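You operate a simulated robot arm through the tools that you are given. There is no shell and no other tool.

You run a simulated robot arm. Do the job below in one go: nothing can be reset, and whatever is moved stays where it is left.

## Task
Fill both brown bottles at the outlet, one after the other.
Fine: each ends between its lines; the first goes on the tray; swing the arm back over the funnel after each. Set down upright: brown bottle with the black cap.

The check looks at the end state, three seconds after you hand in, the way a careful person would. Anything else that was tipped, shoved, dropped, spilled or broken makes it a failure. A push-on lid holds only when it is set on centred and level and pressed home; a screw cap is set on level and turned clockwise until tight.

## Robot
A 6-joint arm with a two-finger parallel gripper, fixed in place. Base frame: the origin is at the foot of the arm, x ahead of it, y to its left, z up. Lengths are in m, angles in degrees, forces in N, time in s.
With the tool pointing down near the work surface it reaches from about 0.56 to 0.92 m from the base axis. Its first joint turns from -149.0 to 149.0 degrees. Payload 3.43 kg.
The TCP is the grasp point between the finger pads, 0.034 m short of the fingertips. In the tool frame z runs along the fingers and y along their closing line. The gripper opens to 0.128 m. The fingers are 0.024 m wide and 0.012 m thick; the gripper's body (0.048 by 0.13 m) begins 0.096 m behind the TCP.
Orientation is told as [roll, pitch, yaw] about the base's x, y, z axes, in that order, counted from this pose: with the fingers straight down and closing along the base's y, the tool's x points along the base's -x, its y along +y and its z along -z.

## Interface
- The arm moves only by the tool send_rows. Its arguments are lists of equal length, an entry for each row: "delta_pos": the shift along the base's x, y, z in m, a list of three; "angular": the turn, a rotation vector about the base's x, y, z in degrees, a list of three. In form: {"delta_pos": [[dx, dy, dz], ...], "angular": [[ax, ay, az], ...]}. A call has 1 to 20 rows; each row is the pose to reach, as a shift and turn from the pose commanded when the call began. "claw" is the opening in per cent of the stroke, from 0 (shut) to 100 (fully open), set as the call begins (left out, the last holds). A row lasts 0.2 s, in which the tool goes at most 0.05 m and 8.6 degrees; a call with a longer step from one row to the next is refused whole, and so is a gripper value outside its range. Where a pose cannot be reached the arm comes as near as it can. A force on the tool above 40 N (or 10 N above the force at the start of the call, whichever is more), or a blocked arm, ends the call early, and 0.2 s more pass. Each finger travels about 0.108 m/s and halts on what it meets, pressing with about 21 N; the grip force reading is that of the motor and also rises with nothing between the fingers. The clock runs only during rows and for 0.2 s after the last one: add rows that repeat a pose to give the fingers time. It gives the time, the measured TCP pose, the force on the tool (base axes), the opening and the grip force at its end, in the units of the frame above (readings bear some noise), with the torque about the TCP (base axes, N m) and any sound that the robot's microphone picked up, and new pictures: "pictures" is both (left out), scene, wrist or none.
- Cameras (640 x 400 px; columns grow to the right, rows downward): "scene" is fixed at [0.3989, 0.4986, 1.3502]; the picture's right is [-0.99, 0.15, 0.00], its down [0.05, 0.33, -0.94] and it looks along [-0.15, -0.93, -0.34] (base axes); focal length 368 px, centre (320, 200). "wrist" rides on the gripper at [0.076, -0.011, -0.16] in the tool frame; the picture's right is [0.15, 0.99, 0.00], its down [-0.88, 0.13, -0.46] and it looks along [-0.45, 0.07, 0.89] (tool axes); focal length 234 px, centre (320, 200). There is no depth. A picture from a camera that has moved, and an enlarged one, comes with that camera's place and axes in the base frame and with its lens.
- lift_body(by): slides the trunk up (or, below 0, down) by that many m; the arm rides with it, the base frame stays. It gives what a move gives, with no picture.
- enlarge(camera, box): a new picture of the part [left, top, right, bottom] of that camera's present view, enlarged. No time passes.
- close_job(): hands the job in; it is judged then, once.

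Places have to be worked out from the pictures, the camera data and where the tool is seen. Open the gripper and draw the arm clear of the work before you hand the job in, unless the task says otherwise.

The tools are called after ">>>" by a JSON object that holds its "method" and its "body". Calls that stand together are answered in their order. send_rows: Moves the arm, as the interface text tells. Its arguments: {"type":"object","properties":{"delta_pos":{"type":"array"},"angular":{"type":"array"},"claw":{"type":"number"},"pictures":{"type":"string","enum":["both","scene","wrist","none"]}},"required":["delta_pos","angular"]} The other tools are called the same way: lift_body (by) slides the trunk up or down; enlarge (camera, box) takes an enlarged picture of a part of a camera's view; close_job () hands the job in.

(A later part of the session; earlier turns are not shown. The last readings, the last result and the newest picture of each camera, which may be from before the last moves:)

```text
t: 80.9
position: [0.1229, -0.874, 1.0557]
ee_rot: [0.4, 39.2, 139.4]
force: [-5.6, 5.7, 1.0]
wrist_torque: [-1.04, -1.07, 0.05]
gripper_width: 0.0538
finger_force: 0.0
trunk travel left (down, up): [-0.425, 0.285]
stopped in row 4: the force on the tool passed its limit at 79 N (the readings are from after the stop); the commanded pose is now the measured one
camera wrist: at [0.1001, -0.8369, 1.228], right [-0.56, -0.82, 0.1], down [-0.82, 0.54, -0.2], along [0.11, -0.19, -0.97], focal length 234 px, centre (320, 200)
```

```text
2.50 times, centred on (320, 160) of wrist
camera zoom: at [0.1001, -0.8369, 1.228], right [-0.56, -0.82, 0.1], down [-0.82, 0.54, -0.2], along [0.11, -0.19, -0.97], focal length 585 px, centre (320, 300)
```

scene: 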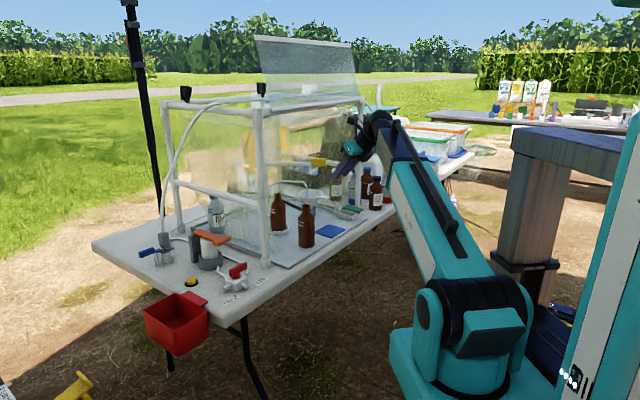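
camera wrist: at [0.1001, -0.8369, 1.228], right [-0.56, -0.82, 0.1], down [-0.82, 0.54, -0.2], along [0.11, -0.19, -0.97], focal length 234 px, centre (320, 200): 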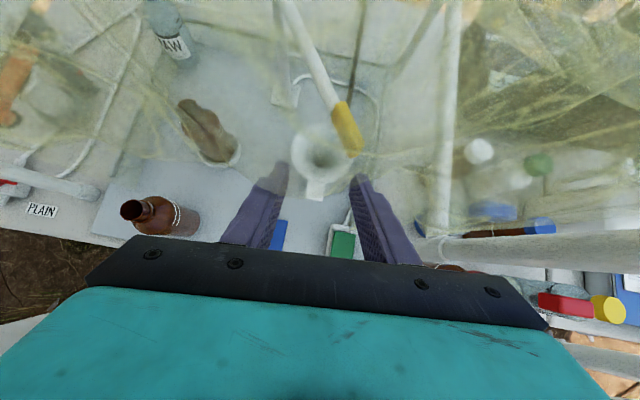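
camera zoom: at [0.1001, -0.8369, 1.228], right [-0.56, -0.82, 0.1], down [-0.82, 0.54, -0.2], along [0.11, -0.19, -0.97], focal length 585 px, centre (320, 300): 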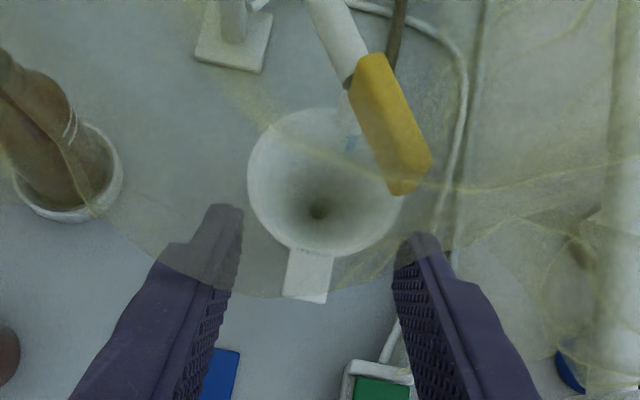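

The camera housing (now on top of the gripper) met the front top bar at z≈1.24. I'll back off, come down to z≈0.99 and approach the grip level instead, which keeps the camera well under the bar.

>>> {"method": "send_rows", "body": {"delta_pos": [[-0.012, 0.012, -0.005], [-0.025, 0.03, -0.03], [-0.03, 0.035, -0.062], [-0.03, 0.035, -0.066], [-0.03, 0.035, -0.066]], "angular": [[0, 0, 0], [0, 0, 0], [0, 0, 0], [0, 0, 0], [0, 0, 0]], "claw": 42, "pictures": "both"}}

>>> {"method": "enlarge", "body": {"camera": "wrist", "box": [220, 40, 460, 240]}}

>>> {"method": "enlarge", "body": {"camera": "scene", "box": [150, 30, 420, 240]}}

```text
t: 82.1
position: [0.0938, -0.8413, 0.9885]
ee_rot: [0.6, 39.2, 139.3]
force: [0.5, 0.5, 0.1]
wrist_torque: [0.01, 0.0, -0.01]
gripper_width: 0.0539
finger_force: 0.1
trunk travel left (down, up): [-0.425, 0.285]
camera wrist: at [0.0715, -0.8034, 1.1602], right [-0.56, -0.82, 0.1], down [-0.82, 0.54, -0.2], along [0.11, -0.19, -0.97], focal length 234 px, centre (320, 200)
```

scene: 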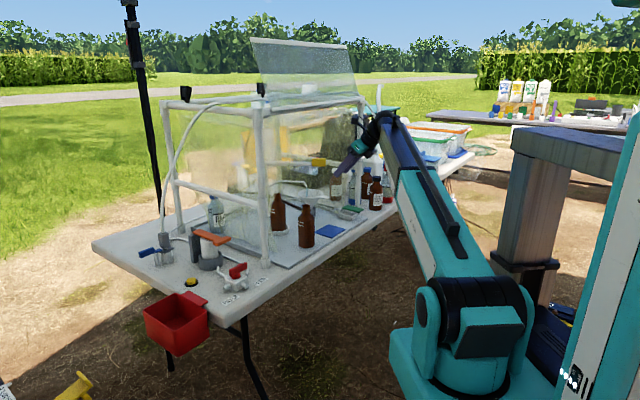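
wrist: 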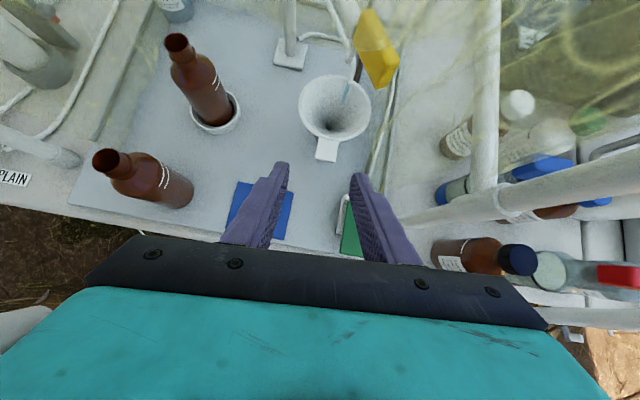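

```text
2.00 times, centred on (340, 140) of wrist
camera zoom: at [0.0715, -0.8034, 1.1602], right [-0.56, -0.82, 0.1], down [-0.82, 0.54, -0.2], along [0.11, -0.19, -0.97], focal length 468 px, centre (280, 320)
```

zoom: 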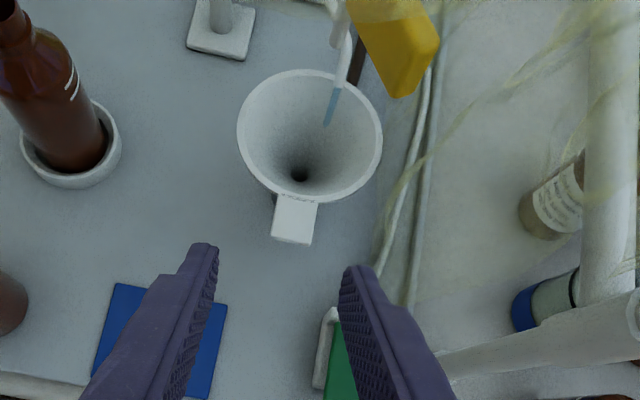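

```text
1.90 times, centred on (285, 135) of scene
camera zoom: at [0.3989, 0.4986, 1.3502], right [-0.99, 0.15, 0.0], down [0.05, 0.33, -0.94], along [-0.15, -0.93, -0.34], focal length 702 px, centre (387, 324)
```

zoom: 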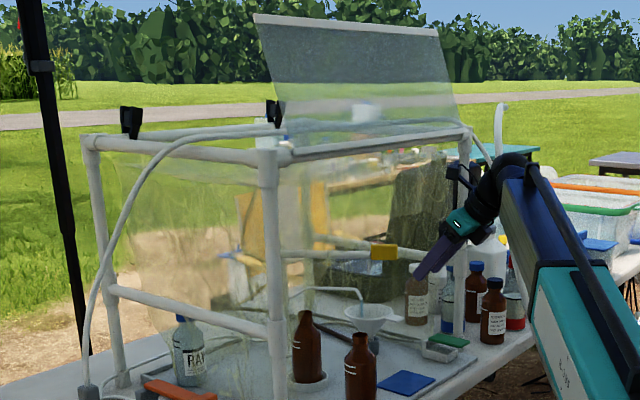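

The flap's outline looks very slightly different; I'll compare it with the same crop as at the start.

>>> {"method": "enlarge", "body": {"camera": "scene", "box": [150, 30, 390, 180]}}

>>> {"method": "enlarge", "body": {"camera": "scene", "box": [240, 25, 380, 115]}}

```text
2.67 times, centred on (270, 105) of scene
camera zoom: at [0.3989, 0.4986, 1.3502], right [-0.99, 0.15, 0.0], down [0.05, 0.33, -0.94], along [-0.15, -0.93, -0.34], focal length 982 px, centre (453, 453)
```

zoom: 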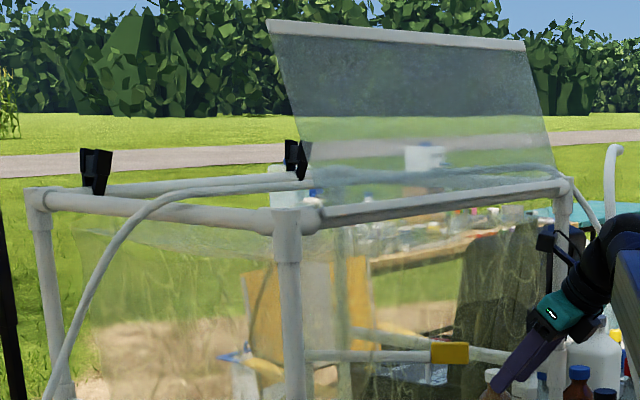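

```text
4.44 times, centred on (310, 70) of scene
camera zoom: at [0.3989, 0.4986, 1.3502], right [-0.99, 0.15, 0.0], down [0.05, 0.33, -0.94], along [-0.15, -0.93, -0.34], focal length 1638 px, centre (364, 778)
```

zoom: 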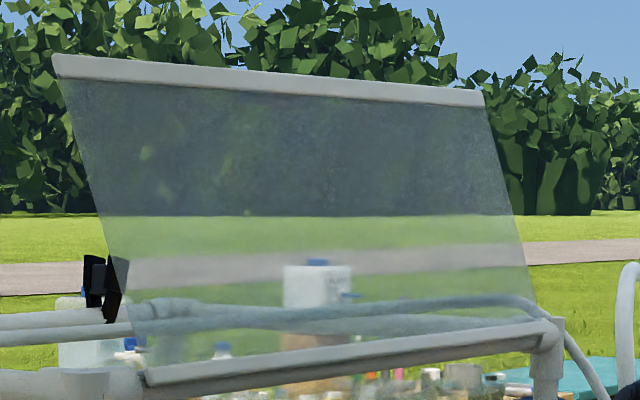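

The flap leans back about 5° more than at the start (it is hinged and I nudged it via the bar); it appears settled and still open. I'll keep everything below the bar from now on. Next: shift sideways and advance level onto the grip with the fingers straddling it.

>>> {"method": "send_rows", "body": {"delta_pos": [[-0.0235, -0.0273, 0], [0.003, -0.05, 0], [0.029, -0.0727, -0.001], [0.055, -0.095, -0.002], [0.0815, -0.1179, -0.002], [0.0815, -0.1179, -0.002]], "angular": [[0, 0, 0], [0, 0, 0], [0, 0, 0], [0, 0, 0], [0, 0, 0], [0, 0, 0]], "claw": 42, "pictures": "both"}}

>>> {"method": "enlarge", "body": {"camera": "wrist", "box": [240, 80, 400, 240]}}

>>> {"method": "enlarge", "body": {"camera": "scene", "box": [150, 30, 390, 180]}}

```text
t: 83.5
position: [0.1761, -0.9607, 0.9848]
ee_rot: [0.5, 39.0, 139.3]
force: [0.1, 0.6, 0.5]
wrist_torque: [0.02, -0.02, -0.01]
gripper_width: 0.054
finger_force: 0.1
trunk travel left (down, up): [-0.425, 0.285]
camera wrist: at [0.1541, -0.9237, 1.1576], right [-0.56, -0.82, 0.1], down [-0.82, 0.54, -0.2], along [0.11, -0.19, -0.97], focal length 234 px, centre (320, 200)
```

scene: 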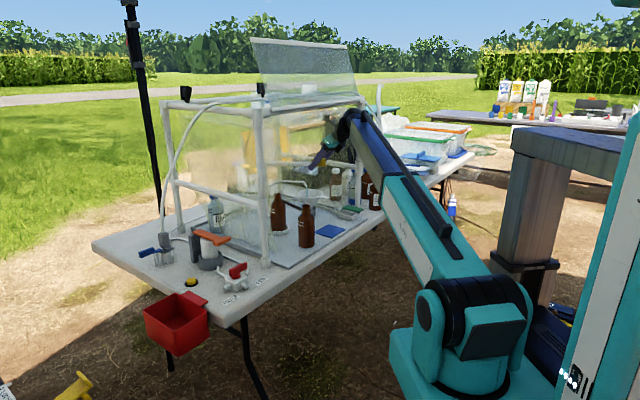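
wrist: 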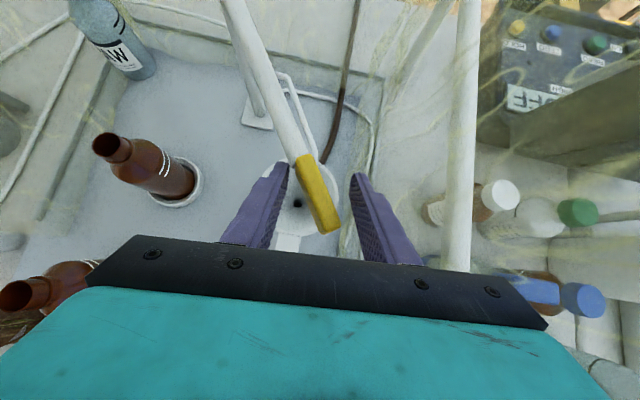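

```text
2.50 times, centred on (320, 160) of wrist
camera zoom: at [0.1541, -0.9237, 1.1576], right [-0.56, -0.82, 0.1], down [-0.82, 0.54, -0.2], along [0.11, -0.19, -0.97], focal length 585 px, centre (320, 300)
```

zoom: 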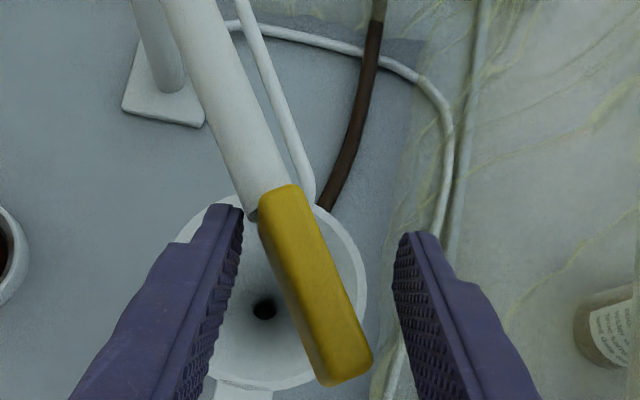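

```text
2.67 times, centred on (270, 105) of scene
camera zoom: at [0.3989, 0.4986, 1.3502], right [-0.99, 0.15, 0.0], down [0.05, 0.33, -0.94], along [-0.15, -0.93, -0.34], focal length 982 px, centre (453, 453)
```

zoom: 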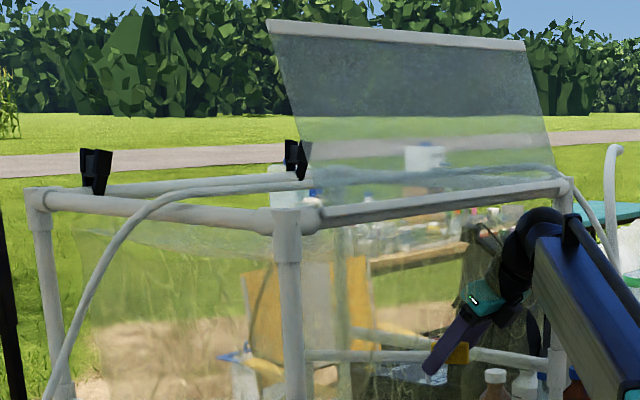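

The overhead view shows the grip between the fingers, and the flap is unchanged since. Closing to 0.042 m and swinging the arm to the ring stop.

>>> {"method": "send_rows", "body": {"delta_pos": [[0, 0, 0], [0.0105, 0.0356, 0], [0.0243, 0.0651, 0], [0.0421, 0.0925, 0], [0.0635, 0.1172, 0], [0.0882, 0.1386, 0], [0.1156, 0.1564, 0], [0.1451, 0.1702, 0], [0.1744, 0.1792, 0], [0.1924, 0.1828, 0], [0.1924, 0.1828, 0]], "angular": [[0, 0, 0], [0, 0, -1.3], [0, 0, -2.6], [0, 0, -3.9], [0, 0, -5.2], [0, 0, -6.5], [0, 0, -7.8], [0, 0, -9.1], [0, 0, -10.4], [0, 0, -11], [0, 0, -11]], "claw": 33, "pictures": "both"}}

>>> {"method": "enlarge", "body": {"camera": "wrist", "box": [240, 80, 400, 240]}}

>>> {"method": "enlarge", "body": {"camera": "scene", "box": [255, 155, 305, 205]}}

```text
t: 85.9
position: [0.3542, -0.7779, 0.9842]
ee_rot: [1.3, 38.6, 127.8]
force: [-18.8, -4.3, 0.4]
wrist_torque: [-0.14, 0.31, -0.73]
gripper_width: 0.0524
finger_force: 8.9
trunk travel left (down, up): [-0.425, 0.285]
stopped in row 11: the force on the tool passed its limit at 42 N (the readings are from after the stop); the commanded pose is now the measured one
camera wrist: at [0.3426, -0.7365, 1.1577], right [-0.72, -0.69, 0.11], down [-0.69, 0.7, -0.19], along [0.06, -0.21, -0.98], focal length 234 px, centre (320, 200)
```

scene: 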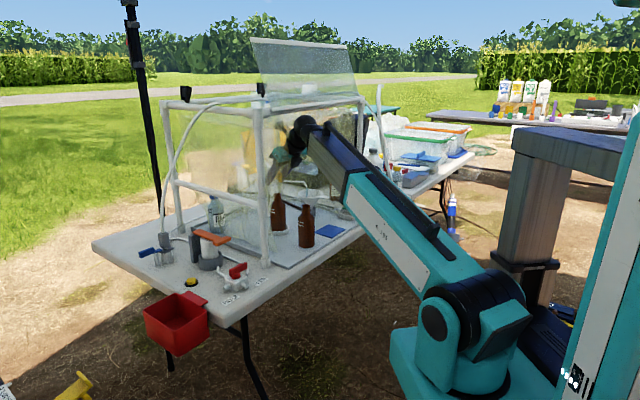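
wrist: 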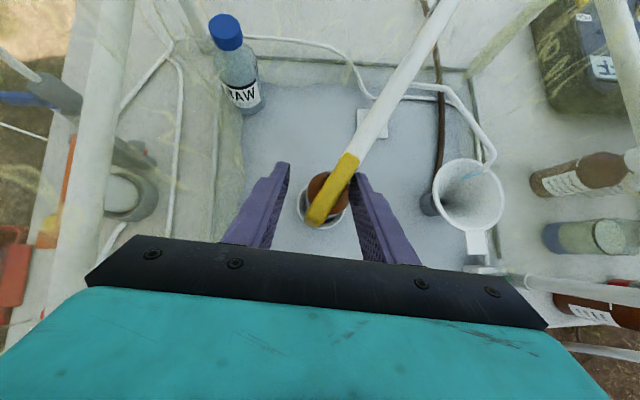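

```text
2.50 times, centred on (320, 160) of wrist
camera zoom: at [0.3426, -0.7365, 1.1577], right [-0.72, -0.69, 0.11], down [-0.69, 0.7, -0.19], along [0.06, -0.21, -0.98], focal length 585 px, centre (320, 300)
```

zoom: 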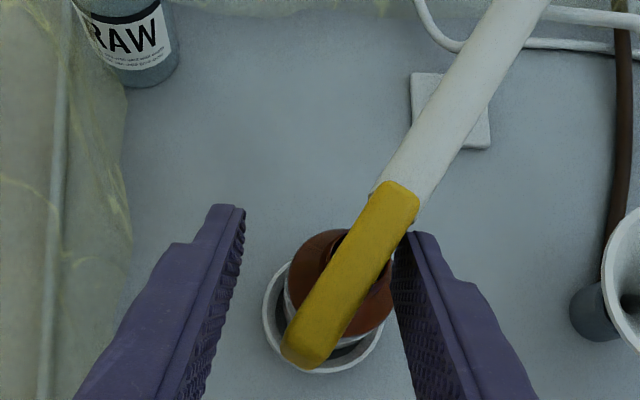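

```text
8.00 times, centred on (280, 180) of scene
camera zoom: at [0.3989, 0.4986, 1.3502], right [-0.99, 0.15, 0.0], down [0.05, 0.33, -0.94], along [-0.15, -0.93, -0.34], focal length 2948 px, centre (640, 360)
```

zoom: 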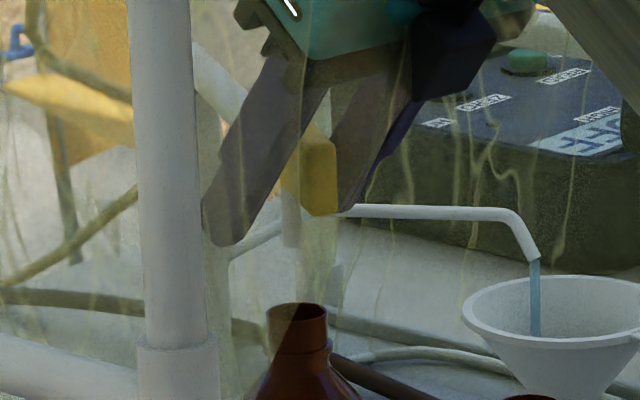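

The arm is at the ring stop over bottle 1, bottle undisturbed. I'll relieve, withdraw level (staying under the bar), and move over to the green plate with the fingers closed.

>>> {"method": "send_rows", "body": {"delta_pos": [[-0.012, 0.0, 0.0], [-0.035, 0.03, 0.0], [-0.06, 0.06, 0.0], [-0.1, 0.06, 0.0], [-0.145, 0.045, 0.0], [-0.19, 0.03, 0.0], [-0.235, 0.01, 0.0], [-0.27, -0.015, -0.015], [-0.298, -0.04, -0.045], [-0.315, -0.065, -0.08], [-0.3254, -0.0805, -0.115], [-0.3254, -0.0805, -0.12], [-0.3254, -0.0805, -0.12]], "angular": [[0, 0, 0], [0, 0, 0], [0, 0, 0], [0, 0, -3], [0, 0, -6], [0, 0, -9], [0, 0, -12], [0, 0, -15], [0, 0, -17.8], [0, 0, -17.8], [0, 0, -17.8], [0, 0, -17.8], [0, 0, -17.8]], "claw": 42, "pictures": "both"}}

>>> {"method": "enlarge", "body": {"camera": "scene", "box": [255, 155, 375, 235]}}

```text
t: 88.7
position: [0.0355, -0.8557, 0.8637]
ee_rot: [1.0, 38.6, 110.2]
force: [0.7, 0.2, 0.5]
wrist_torque: [-0.03, 0.01, 0.03]
gripper_width: 0.0537
finger_force: 0.3
trunk travel left (down, up): [-0.425, 0.285]
camera wrist: at [0.0345, -0.8128, 1.0369], right [-0.89, -0.44, 0.1], down [-0.45, 0.87, -0.19], along [-0.01, -0.22, -0.98], focal length 234 px, centre (320, 200)
```

scene: 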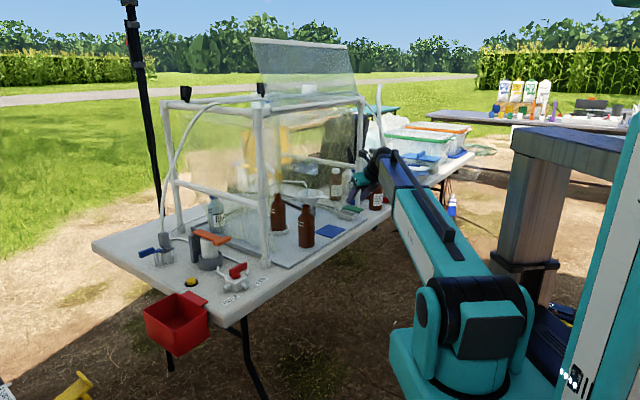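
wrist: 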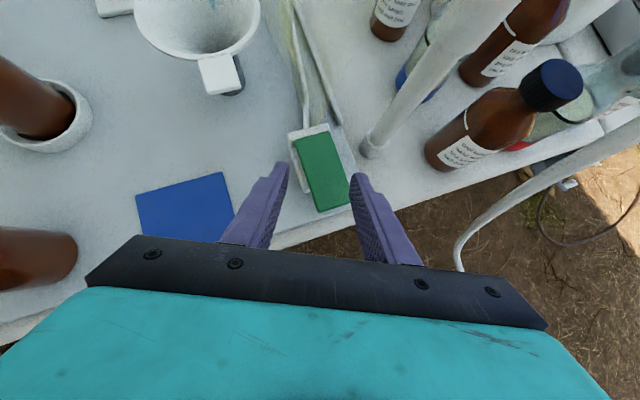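

```text
5.00 times, centred on (315, 195) of scene
camera zoom: at [0.3989, 0.4986, 1.3502], right [-0.99, 0.15, 0.0], down [0.05, 0.33, -0.94], along [-0.15, -0.93, -0.34], focal length 1842 px, centre (345, 225)
```

zoom: 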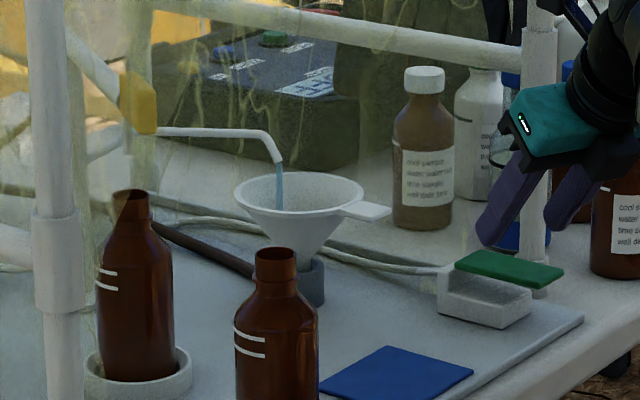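

The arm is properly at the ring. I'll close the fingers and place the fingertips just above the plate at the same spot as before.

>>> {"method": "send_rows", "body": {"delta_pos": [[-0.0067, -0.003, 0.0], [-0.0067, -0.003, -0.012], [-0.0067, -0.003, -0.024], [-0.0067, -0.003, -0.0333], [-0.0067, -0.003, -0.0333]], "angular": [[0, 0, 0], [0, 0, 0], [0, 0, 0], [0, 0, 0], [0, 0, 0]], "claw": 0, "pictures": "wrist"}}

>>> {"method": "enlarge", "body": {"camera": "wrist", "box": [270, 110, 370, 210]}}

>>> {"method": "enlarge", "body": {"camera": "scene", "box": [310, 180, 390, 230]}}

```text
t: 89.9
position: [0.0285, -0.8573, 0.8303]
ee_rot: [1.0, 38.7, 110.2]
force: [-1.7, 0.1, 1.2]
wrist_torque: [-0.03, 0.04, -0.04]
gripper_width: 0.0
finger_force: 20.7
trunk travel left (down, up): [-0.425, 0.285]
camera wrist: at [0.0285, -0.8144, 1.0032], right [-0.89, -0.44, 0.11], down [-0.45, 0.87, -0.19], along [-0.01, -0.22, -0.98], focal length 234 px, centre (320, 200)
```

wrist: 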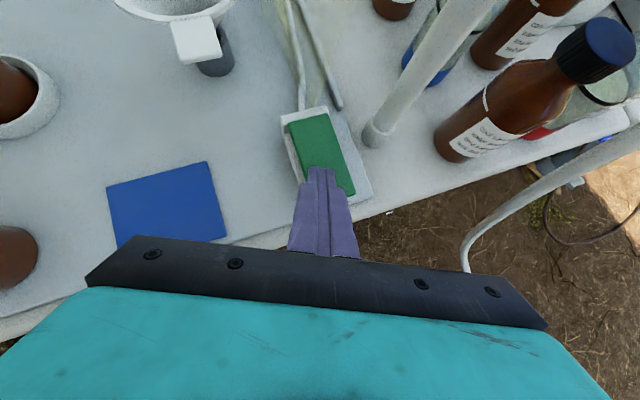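

```text
4.00 times, centred on (320, 160) of wrist
camera zoom: at [0.0285, -0.8144, 1.0032], right [-0.89, -0.44, 0.11], down [-0.45, 0.87, -0.19], along [-0.01, -0.22, -0.98], focal length 937 px, centre (320, 360)
```

zoom: 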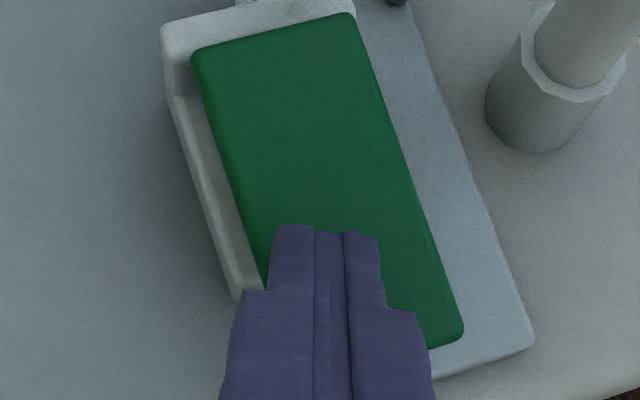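

```text
8.00 times, centred on (350, 205) of scene
camera zoom: at [0.3989, 0.4986, 1.3502], right [-0.99, 0.15, 0.0], down [0.05, 0.33, -0.94], along [-0.15, -0.93, -0.34], focal length 2948 px, centre (80, 160)
```

zoom: 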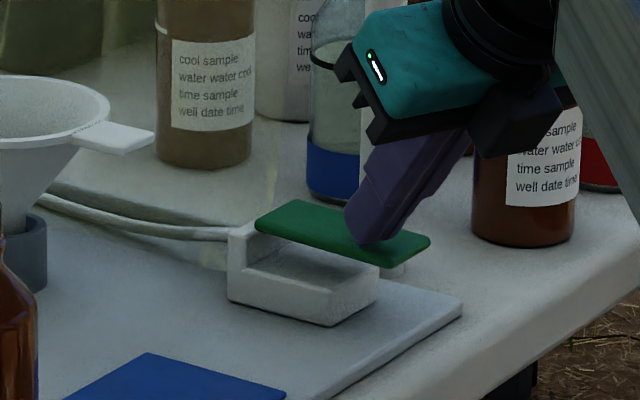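

Fingertips rest on the plate. I'll now give one short press of about 0.6 s and release.

>>> {"method": "send_rows", "body": {"delta_pos": [[0, 0, -0.0164], [0, 0, -0.0164], [0, 0, -0.0164], [0, 0, -0.0064], [0, 0, 0.02], [0, 0.01, 0.06]], "angular": [[0, 0, 0], [0, 0, 0], [0, 0, 0], [0, 0, 0], [0, 0, 0], [0, 0, 0]], "claw": 0, "pictures": "scene"}}

>>> {"method": "enlarge", "body": {"camera": "scene", "box": [255, 155, 375, 235]}}

```text
t: 91.3
position: [0.029, -0.8486, 0.8881]
ee_rot: [1.1, 38.6, 110.2]
force: [0.2, 0.0, -0.6]
wrist_torque: [-0.01, 0.0, -0.01]
gripper_width: 0.0
finger_force: 21.0
trunk travel left (down, up): [-0.425, 0.285]
```

scene: 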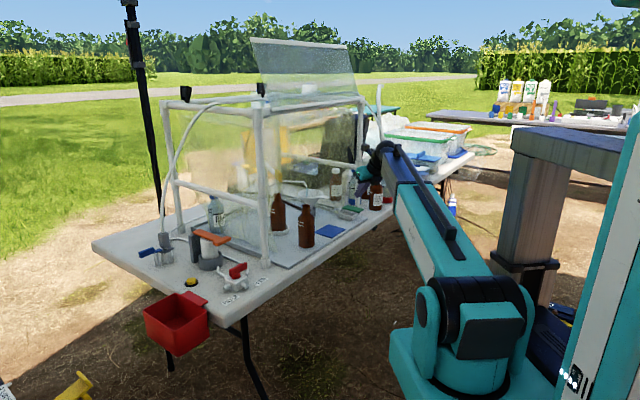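

```text
5.00 times, centred on (315, 195) of scene
camera zoom: at [0.3989, 0.4986, 1.3502], right [-0.99, 0.15, 0.0], down [0.05, 0.33, -0.94], along [-0.15, -0.93, -0.34], focal length 1842 px, centre (345, 225)
```

zoom: 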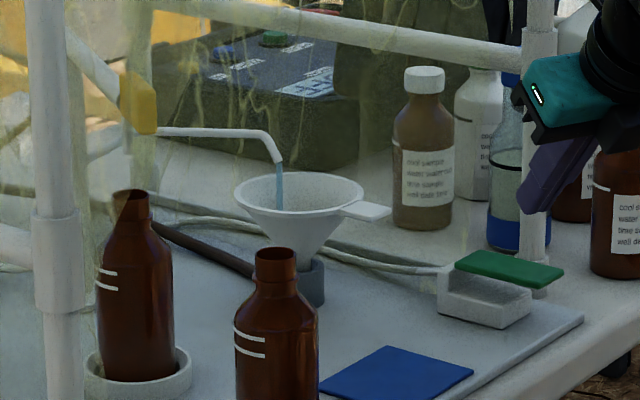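

The bypass is running again and the plate is up. Now back to the grip at the ring, approaching level with the fingers 0.054 m apart.

>>> {"method": "send_rows", "body": {"delta_pos": [[0.0, 0.01, 0.04], [0.02, 0.03, 0.075], [0.055, 0.055, 0.097], [0.095, 0.075, 0.097], [0.138, 0.098, 0.097], [0.183, 0.118, 0.097], [0.228, 0.133, 0.097], [0.267, 0.1386, 0.097], [0.267, 0.1386, 0.097]], "angular": [[0, 0, 0], [0, 0, 2], [0, 0, 5], [0, 0, 8], [0, 0, 11], [0, 0, 14], [0, 0, 17.8], [0, 0, 17.8], [0, 0, 17.8]], "claw": 42, "pictures": "wrist"}}

>>> {"method": "enlarge", "body": {"camera": "wrist", "box": [240, 40, 400, 220]}}

```text
t: 93.3
position: [0.2982, -0.7125, 0.9864]
ee_rot: [1.0, 38.6, 127.9]
force: [0.4, -0.5, -0.3]
wrist_torque: [-0.01, -0.01, -0.01]
gripper_width: 0.0538
finger_force: 0.1
trunk travel left (down, up): [-0.425, 0.285]
camera wrist: at [0.2848, -0.6713, 1.1592], right [-0.72, -0.69, 0.1], down [-0.7, 0.69, -0.19], along [0.06, -0.21, -0.98], focal length 234 px, centre (320, 200)
```

wrist: 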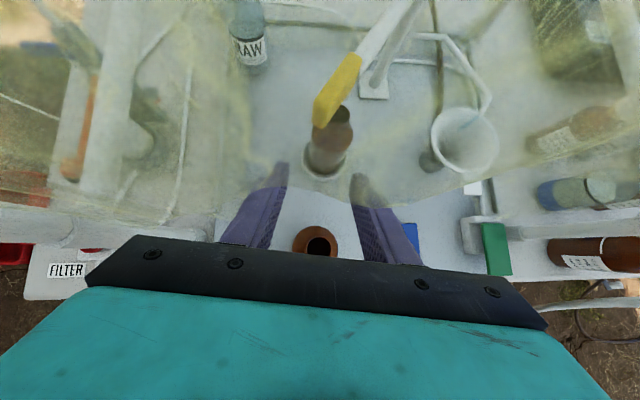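

```text
2.22 times, centred on (320, 130) of wrist
camera zoom: at [0.2848, -0.6713, 1.1592], right [-0.72, -0.69, 0.1], down [-0.7, 0.69, -0.19], along [0.06, -0.21, -0.98], focal length 520 px, centre (320, 356)
```

zoom: 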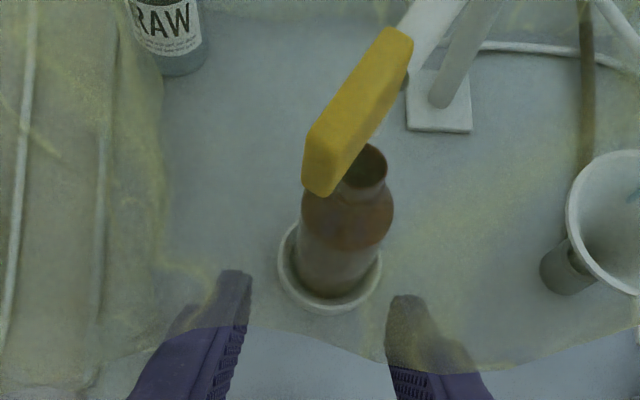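

The grip and bottle 1 are ahead, bottle 2 passes safely below. Advancing 9 cm level onto the grip, then swinging the arm back to the funnel stop.

>>> {"method": "send_rows", "body": {"delta_pos": [[0.018, -0.024, -0.001], [0.036, -0.047, -0.001], [0.0535, -0.0695, -0.001], [0.0535, -0.0695, -0.001]], "angular": [[0, 0, 0], [0, 0, 0], [0, 0, 0], [0, 0, 0]], "claw": 42, "pictures": "wrist"}}

>>> {"method": "enlarge", "body": {"camera": "wrist", "box": [240, 80, 400, 240]}}

```text
t: 94.3
position: [0.3488, -0.7802, 0.9861]
ee_rot: [1.0, 38.6, 128.0]
force: [0.1, 1.0, 0.1]
wrist_torque: [-0.02, 0.0, -0.01]
gripper_width: 0.0538
finger_force: 0.1
trunk travel left (down, up): [-0.425, 0.285]
camera wrist: at [0.3367, -0.7402, 1.1598], right [-0.72, -0.69, 0.1], down [-0.7, 0.69, -0.19], along [0.06, -0.21, -0.98], focal length 234 px, centre (320, 200)
```

wrist: 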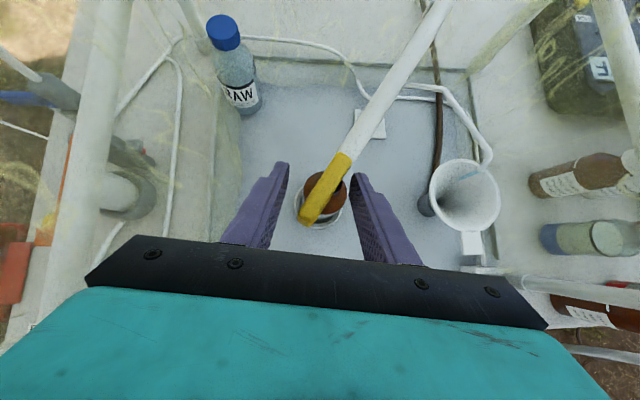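

```text
2.50 times, centred on (320, 160) of wrist
camera zoom: at [0.3367, -0.7402, 1.1598], right [-0.72, -0.69, 0.1], down [-0.7, 0.69, -0.19], along [0.06, -0.21, -0.98], focal length 585 px, centre (320, 300)
```

zoom: 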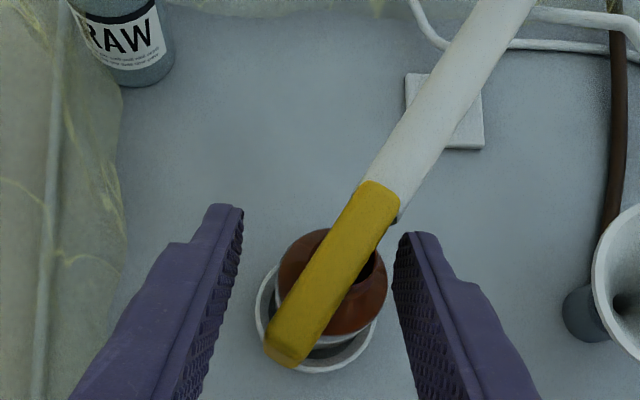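

The grip is between the fingers. Carrying the arm back to the funnel stop.

>>> {"method": "send_rows", "body": {"delta_pos": [[0, 0, 0], [-0.028, -0.0115, 0], [-0.0574, -0.0253, 0], [-0.0848, -0.0431, 0], [-0.1095, -0.0645, 0], [-0.1309, -0.0892, 0], [-0.1487, -0.1166, 0], [-0.1625, -0.1461, 0], [-0.172, -0.1774, 0], [-0.1754, -0.1934, 0]], "angular": [[0, 0, 0], [0, 0, 1.5], [0, 0, 3], [0, 0, 4.5], [0, 0, 6], [0, 0, 7.5], [0, 0, 9], [0, 0, 10.5], [0, 0, 12], [0, 0, 12]], "claw": 33, "pictures": "both"}}

>>> {"method": "enlarge", "body": {"camera": "wrist", "box": [240, 80, 400, 240]}}

>>> {"method": "enlarge", "body": {"camera": "scene", "box": [255, 150, 375, 235]}}

```text
t: 96.5
position: [0.1739, -0.9634, 0.9864]
ee_rot: [0.7, 38.4, 140.3]
force: [-1.6, 36.6, -4.9]
wrist_torque: [0.34, 0.18, 1.27]
gripper_width: 0.0574
finger_force: 13.6
out of reach, approached as far as the arm can: row 10
trunk travel left (down, up): [-0.425, 0.285]
camera wrist: at [0.1522, -0.9274, 1.1593], right [-0.55, -0.83, 0.1], down [-0.83, 0.53, -0.19], along [0.1, -0.19, -0.98], focal length 234 px, centre (320, 200)
```

scene: 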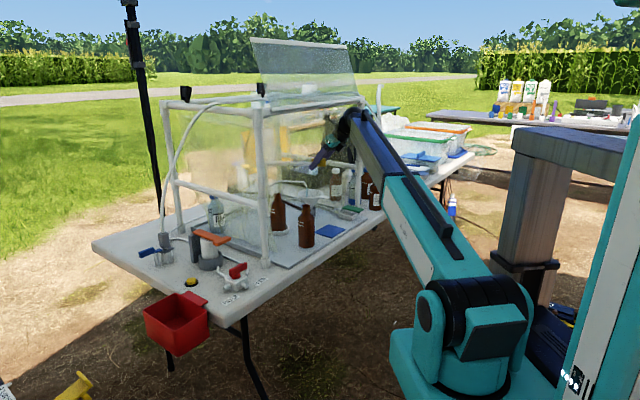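
wrist: 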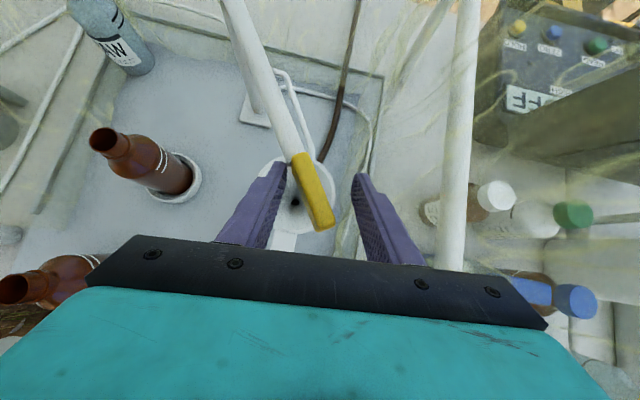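

```text
2.50 times, centred on (320, 160) of wrist
camera zoom: at [0.1522, -0.9274, 1.1593], right [-0.55, -0.83, 0.1], down [-0.83, 0.53, -0.19], along [0.1, -0.19, -0.98], focal length 585 px, centre (320, 300)
```

zoom: 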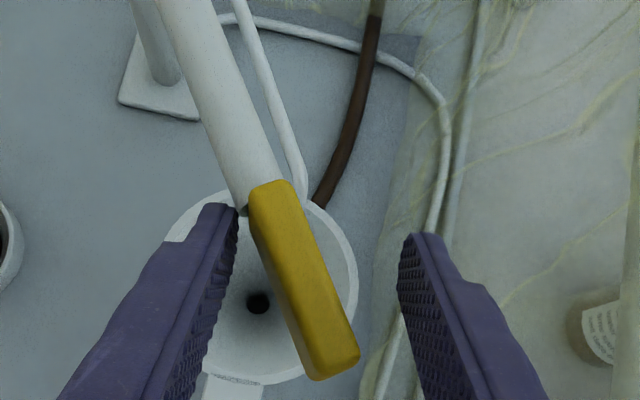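

```text
4.71 times, centred on (315, 192) of scene
camera zoom: at [0.3989, 0.4986, 1.3502], right [-0.99, 0.15, 0.0], down [0.05, 0.33, -0.94], along [-0.15, -0.93, -0.34], focal length 1734 px, centre (344, 235)
```

zoom: 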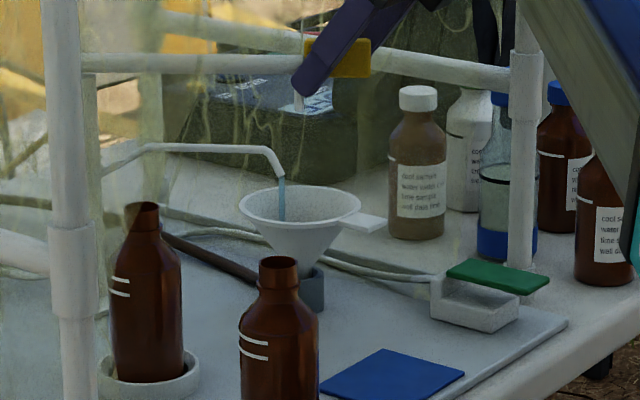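

The arm is back over the funnel. Next, straight to the overhead inspection pose over bottle 1 with open fingers.

>>> {"method": "send_rows", "body": {"delta_pos": [[0.002, 0.015, 0.0], [-0.035, 0.045, 0.003], [-0.07, 0.075, 0.004], [-0.07, 0.12, 0.004], [-0.05, 0.16, 0.004], [-0.01, 0.185, 0.004], [0.035, 0.2, 0.004], [0.08, 0.205, 0.004], [0.125, 0.195, 0.0], [0.16, 0.175, -0.01], [0.174, 0.156, -0.04], [0.174, 0.156, -0.075], [0.174, 0.156, -0.0915], [0.174, 0.156, -0.0915]], "angular": [[0, 0, 0], [0, 0, 0], [0, 0, 0], [0, 0, -2], [0, 0, -4], [0, 0, -6], [0, 0, -8], [0, 0, -10], [0, 0, -12], [0, 0, -12.3], [0, 0, -12.3], [0, 0, -12.3], [0, 0, -12.3], [0, 0, -12.3]], "claw": 100, "pictures": "wrist"}}

>>> {"method": "enlarge", "body": {"camera": "wrist", "box": [290, 140, 370, 220]}}

```text
t: 99.5
position: [0.3481, -0.81, 0.8953]
ee_rot: [1.0, 38.6, 127.6]
force: [1.1, -0.2, -0.3]
wrist_torque: [0.0, -0.02, -0.03]
gripper_width: 0.128
finger_force: 0.2
trunk travel left (down, up): [-0.425, 0.285]
camera wrist: at [0.3353, -0.771, 1.0677], right [-0.72, -0.69, 0.1], down [-0.69, 0.7, -0.19], along [0.06, -0.21, -0.98], focal length 234 px, centre (320, 200)
```

wrist: 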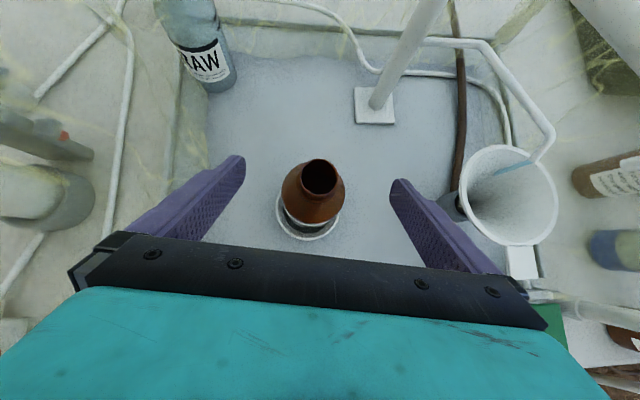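

```text
5.00 times, centred on (330, 180) of wrist
camera zoom: at [0.3353, -0.771, 1.0677], right [-0.72, -0.69, 0.1], down [-0.69, 0.7, -0.19], along [0.06, -0.21, -0.98], focal length 1171 px, centre (270, 300)
```

zoom: 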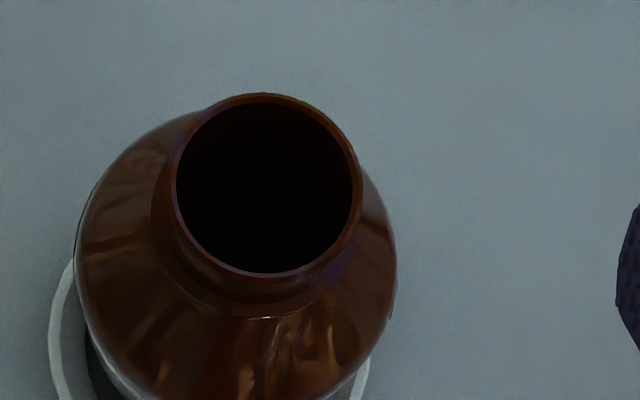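

The mouth is centred at pixel (319, 178). Cropping inside.

>>> {"method": "enlarge", "body": {"camera": "wrist", "box": [307, 173, 331, 183]}}

>>> {"method": "enlarge", "body": {"camera": "wrist", "box": [307, 181, 331, 191]}}

>>> {"method": "enlarge", "body": {"camera": "wrist", "box": [307, 165, 331, 175]}}

```text
16.00 times, centred on (319, 178) of wrist
camera zoom: at [0.3353, -0.771, 1.0677], right [-0.72, -0.69, 0.1], down [-0.69, 0.7, -0.19], along [0.06, -0.21, -0.98], focal length 3747 px, centre (336, 552)
```

zoom: 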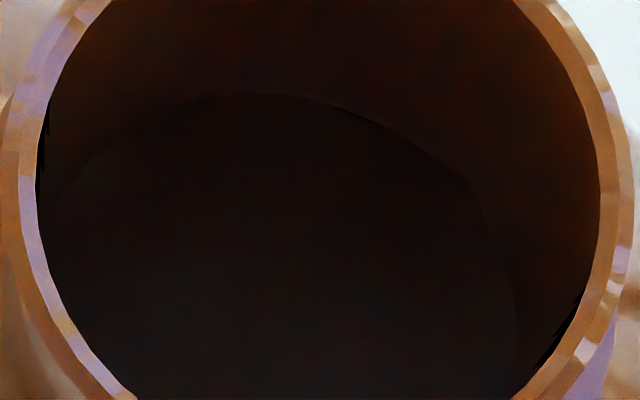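

```text
16.00 times, centred on (319, 186) of wrist
camera zoom: at [0.3353, -0.771, 1.0677], right [-0.72, -0.69, 0.1], down [-0.69, 0.7, -0.19], along [0.06, -0.21, -0.98], focal length 3747 px, centre (336, 424)
```

zoom: 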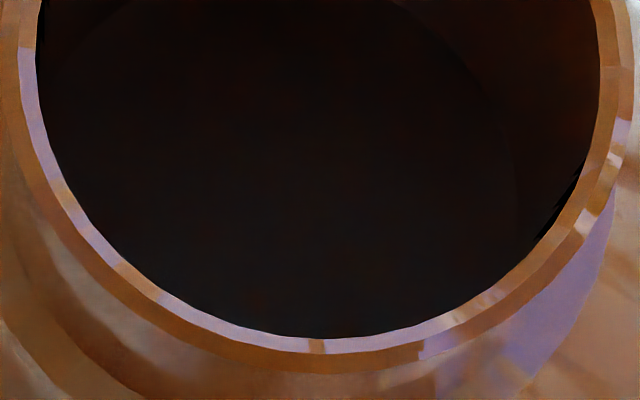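

```text
16.00 times, centred on (319, 170) of wrist
camera zoom: at [0.3353, -0.771, 1.0677], right [-0.72, -0.69, 0.1], down [-0.69, 0.7, -0.19], along [0.06, -0.21, -0.98], focal length 3747 px, centre (336, 680)
```

zoom: 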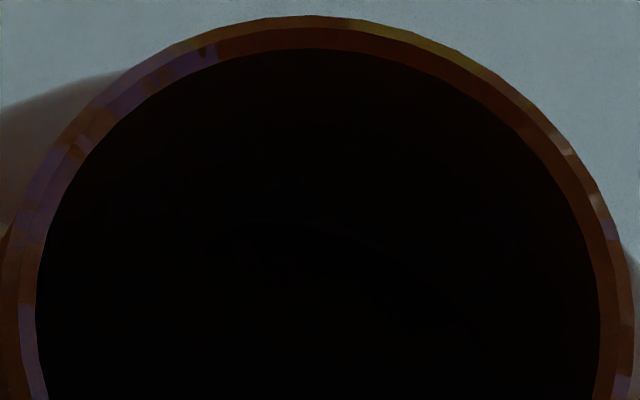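

The neck edge is visible and only a thin sliver of wall remains between it and the water edge, so the level has risen, but at this angle (17°) I can't resolve it well. Moving the camera back to look at about 30°, where the wall 48–68 mm below the mouth is visible.

>>> {"method": "send_rows", "body": {"delta_pos": [[-0.009, 0.02, 0.0], [-0.018, 0.039, 0.0], [-0.018, 0.039, 0.0]], "angular": [[0, 0, 0], [0, 0, 0], [0, 0, 0]], "claw": 100, "pictures": "wrist"}}

>>> {"method": "enlarge", "body": {"camera": "wrist", "box": [290, 90, 370, 170]}}

```text
t: 100.3
position: [0.3292, -0.7729, 0.8934]
ee_rot: [1.0, 38.6, 127.7]
force: [0.6, -0.7, 0.3]
wrist_torque: [0.04, 0.0, 0.0]
gripper_width: 0.1281
finger_force: 0.1
trunk travel left (down, up): [-0.425, 0.285]
camera wrist: at [0.317, -0.7313, 1.0669], right [-0.72, -0.69, 0.1], down [-0.69, 0.7, -0.19], along [0.06, -0.21, -0.98], focal length 234 px, centre (320, 200)
```

wrist: 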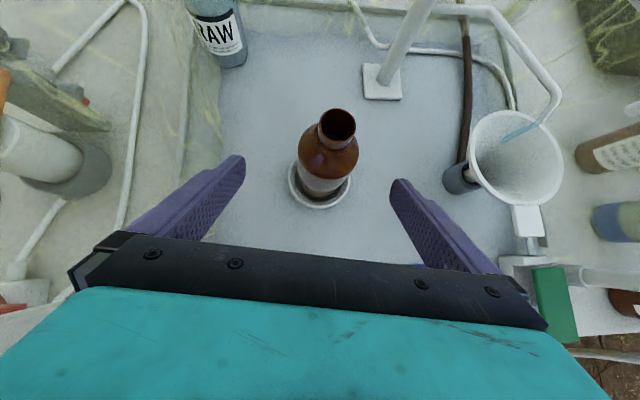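

```text
5.00 times, centred on (330, 130) of wrist
camera zoom: at [0.317, -0.7313, 1.0669], right [-0.72, -0.69, 0.1], down [-0.69, 0.7, -0.19], along [0.06, -0.21, -0.98], focal length 1171 px, centre (270, 550)
```

zoom: 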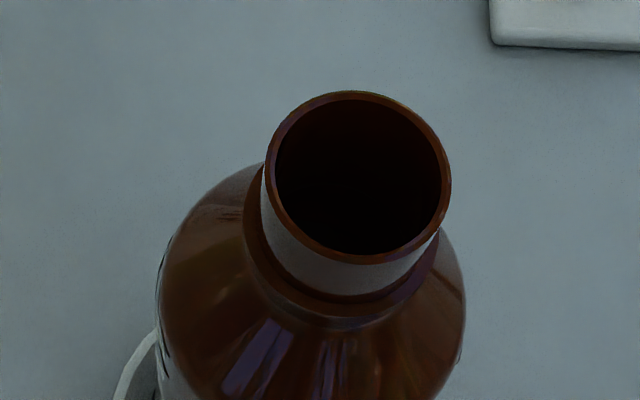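

Cropping inside the mouth at pixel (337, 124).

>>> {"method": "enlarge", "body": {"camera": "wrist", "box": [325, 119, 349, 129]}}

>>> {"method": "enlarge", "body": {"camera": "wrist", "box": [325, 126, 349, 136]}}

```text
16.00 times, centred on (337, 124) of wrist
camera zoom: at [0.317, -0.7313, 1.0669], right [-0.72, -0.69, 0.1], down [-0.69, 0.7, -0.19], along [0.06, -0.21, -0.98], focal length 3747 px, centre (48, 1416)
```

zoom: 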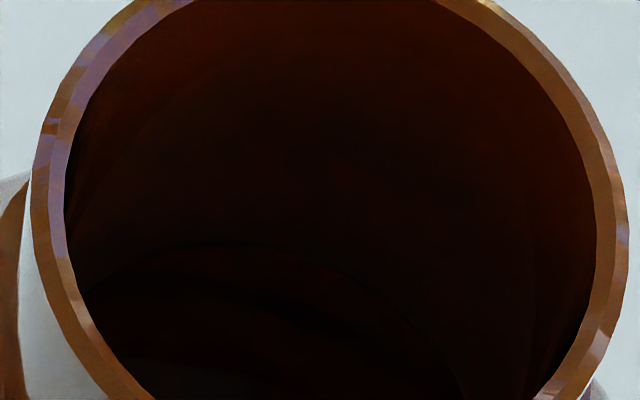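

```text
16.00 times, centred on (337, 131) of wrist
camera zoom: at [0.317, -0.7313, 1.0669], right [-0.72, -0.69, 0.1], down [-0.69, 0.7, -0.19], along [0.06, -0.21, -0.98], focal length 3747 px, centre (48, 1304)
```

zoom: 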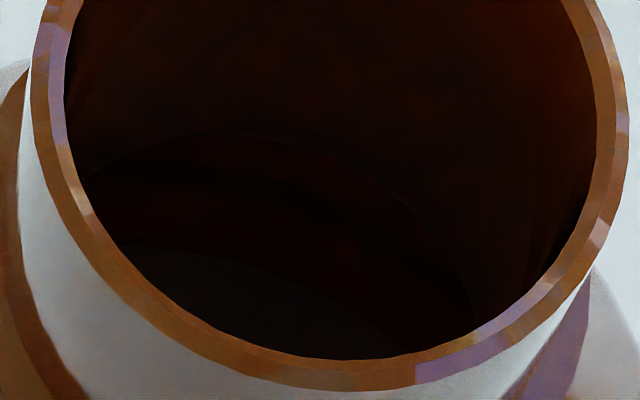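

The neck edge and below it the water edge are now separated. I'll take one more crop lower in the mouth to pin the water edge precisely.

>>> {"method": "enlarge", "body": {"camera": "wrist", "box": [326, 130, 346, 138]}}

>>> {"method": "enlarge", "body": {"camera": "wrist", "box": [330, 128, 350, 138]}}

```text
16.00 times, centred on (336, 134) of wrist
camera zoom: at [0.317, -0.7313, 1.0669], right [-0.72, -0.69, 0.1], down [-0.69, 0.7, -0.19], along [0.06, -0.21, -0.98], focal length 3747 px, centre (64, 1256)
```

zoom: 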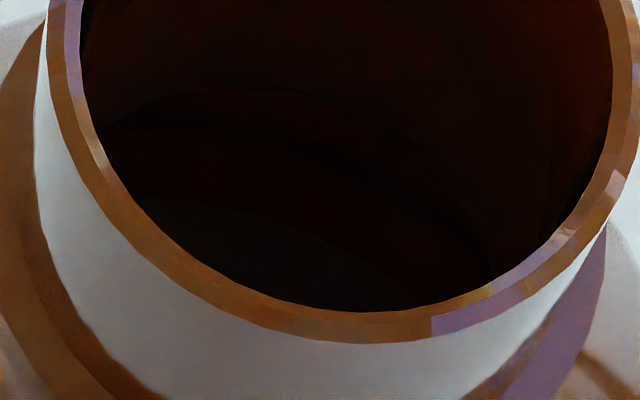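

```text
16.00 times, centred on (340, 133) of wrist
camera zoom: at [0.317, -0.7313, 1.0669], right [-0.72, -0.69, 0.1], down [-0.69, 0.7, -0.19], along [0.06, -0.21, -0.98], focal length 3747 px, centre (0, 1272)
```

zoom: 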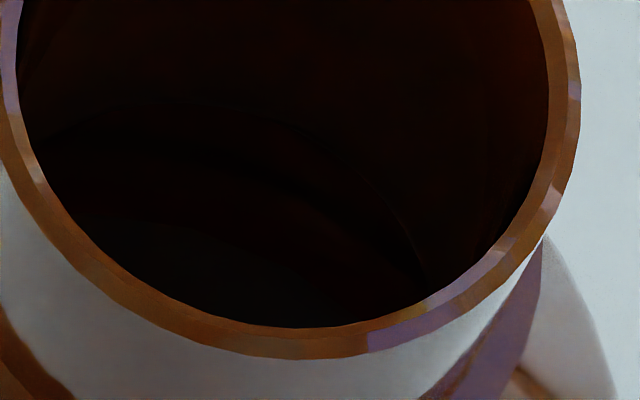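

The water edge fits a surface about 63–66 mm below the mouth (the lines are at 53 and 65.5 mm), up 3–4 mm from the short press, so it is right at the lower line. One more identical press should put it comfortably between. Rising clear first, then back to the grip at the funnel.

>>> {"method": "send_rows", "body": {"delta_pos": [[0.0, 0.005, 0.045], [-0.01, 0.015, 0.0916]], "angular": [[0, 0, 0], [0, 0, 0]], "claw": 100, "pictures": "none"}}

>>> {"method": "send_rows", "body": {"delta_pos": [[-0.04, 0.015, 0.0], [-0.085, 0.02, 0.0], [-0.13, 0.015, 0.0], [-0.175, 0.0, 0.0], [-0.21, -0.03, 0.0], [-0.235, -0.07, 0.0], [-0.247, -0.111, 0.0], [-0.222, -0.133, 0.0], [-0.195, -0.156, -0.001], [-0.17, -0.178, -0.002], [-0.1435, -0.2013, -0.002], [-0.1435, -0.2013, -0.002]], "angular": [[0, 0, 0], [0, 0, 2], [0, 0, 4], [0, 0, 6], [0, 0, 8], [0, 0, 10], [0, 0, 11.6], [0, 0, 11.6], [0, 0, 11.6], [0, 0, 11.6], [0, 0, 11.6], [0, 0, 11.6]], "claw": 42, "pictures": "wrist"}}

>>> {"method": "enlarge", "body": {"camera": "wrist", "box": [240, 80, 400, 240]}}

```text
t: 100.9
position: [0.3159, -0.7565, 0.9878]
ee_rot: [1.0, 38.6, 127.7]
force: [0.4, 0.0, -0.4]
wrist_torque: [0.05, -0.02, 0.02]
gripper_width: 0.1278
finger_force: 0.0
trunk travel left (down, up): [-0.425, 0.285]
```

```text
t: 103.5
position: [0.1746, -0.9616, 0.9821]
ee_rot: [1.1, 38.6, 139.3]
force: [0.1, -0.2, 0.9]
wrist_torque: [0.0, -0.04, -0.04]
gripper_width: 0.0538
finger_force: 0.0
trunk travel left (down, up): [-0.425, 0.285]
camera wrist: at [0.1537, -0.9237, 1.1552], right [-0.57, -0.82, 0.1], down [-0.82, 0.54, -0.19], along [0.1, -0.19, -0.98], focal length 234 px, centre (320, 200)
```

wrist: 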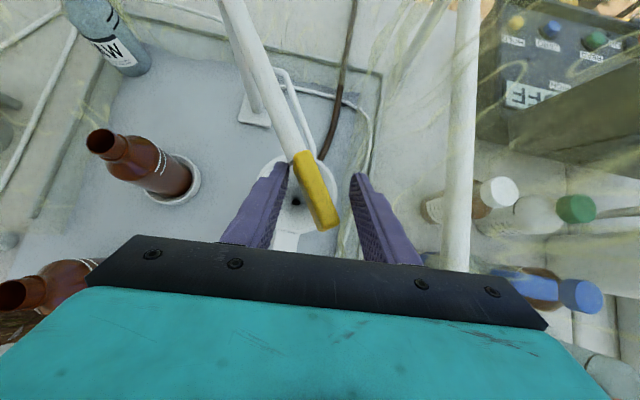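

```text
2.50 times, centred on (320, 160) of wrist
camera zoom: at [0.1537, -0.9237, 1.1552], right [-0.57, -0.82, 0.1], down [-0.82, 0.54, -0.19], along [0.1, -0.19, -0.98], focal length 585 px, centre (320, 300)
```

zoom: 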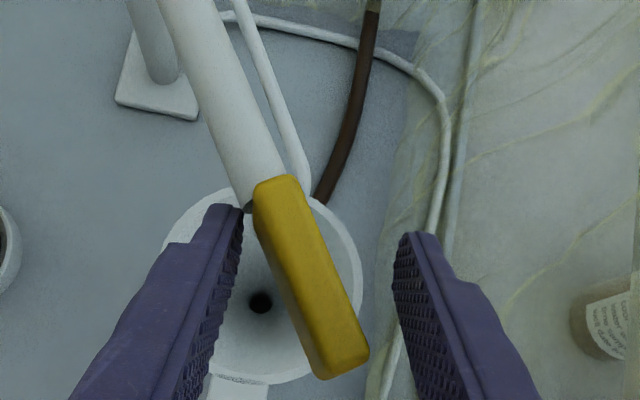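

The grip is again between the fingers. Swinging the arm to the ring stop with the same path as before.

>>> {"method": "send_rows", "body": {"delta_pos": [[0, 0, 0], [0.0105, 0.0356, 0], [0.0243, 0.0651, 0], [0.0421, 0.0925, 0], [0.0635, 0.1172, 0], [0.0882, 0.1386, 0], [0.1156, 0.1564, 0], [0.1451, 0.1702, 0], [0.1744, 0.1792, 0], [0.1924, 0.1828, 0]], "angular": [[0, 0, 0], [0, 0, -1.3], [0, 0, -2.6], [0, 0, -3.9], [0, 0, -5.2], [0, 0, -6.5], [0, 0, -7.8], [0, 0, -9.1], [0, 0, -10.4], [0, 0, -11]], "claw": 33, "pictures": "wrist"}}

>>> {"method": "enlarge", "body": {"camera": "scene", "box": [255, 155, 305, 205]}}

```text
t: 105.9
position: [0.3556, -0.7794, 0.9826]
ee_rot: [1.9, 38.1, 127.9]
force: [-18.6, -5.3, 0.3]
wrist_torque: [-0.09, 0.37, -0.72]
gripper_width: 0.053
finger_force: 9.3
trunk travel left (down, up): [-0.425, 0.285]
stopped in row 10: the force on the tool passed its limit at 41 N (the readings are from after the stop); the commanded pose is now the measured one
camera wrist: at [0.3465, -0.7383, 1.1552], right [-0.72, -0.68, 0.12], down [-0.69, 0.7, -0.18], along [0.04, -0.21, -0.98], focal length 234 px, centre (320, 200)
```

wrist: 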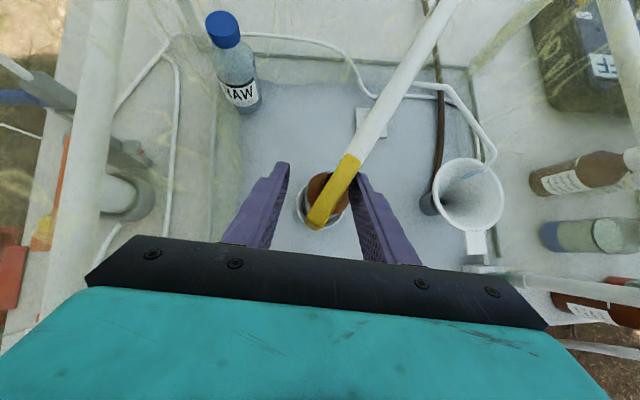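

```text
8.00 times, centred on (280, 180) of scene
camera zoom: at [0.3989, 0.4986, 1.3502], right [-0.99, 0.15, 0.0], down [0.05, 0.33, -0.94], along [-0.15, -0.93, -0.34], focal length 2948 px, centre (640, 360)
```

zoom: 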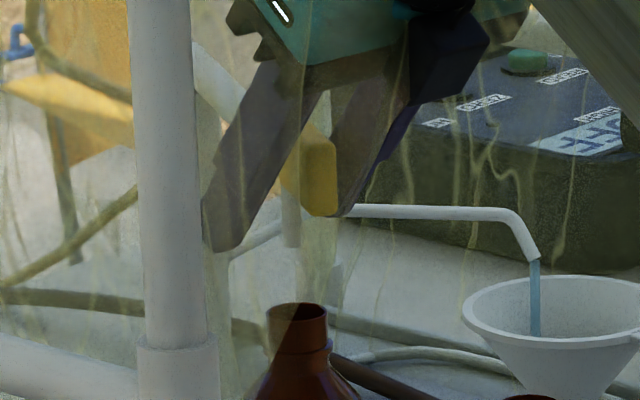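

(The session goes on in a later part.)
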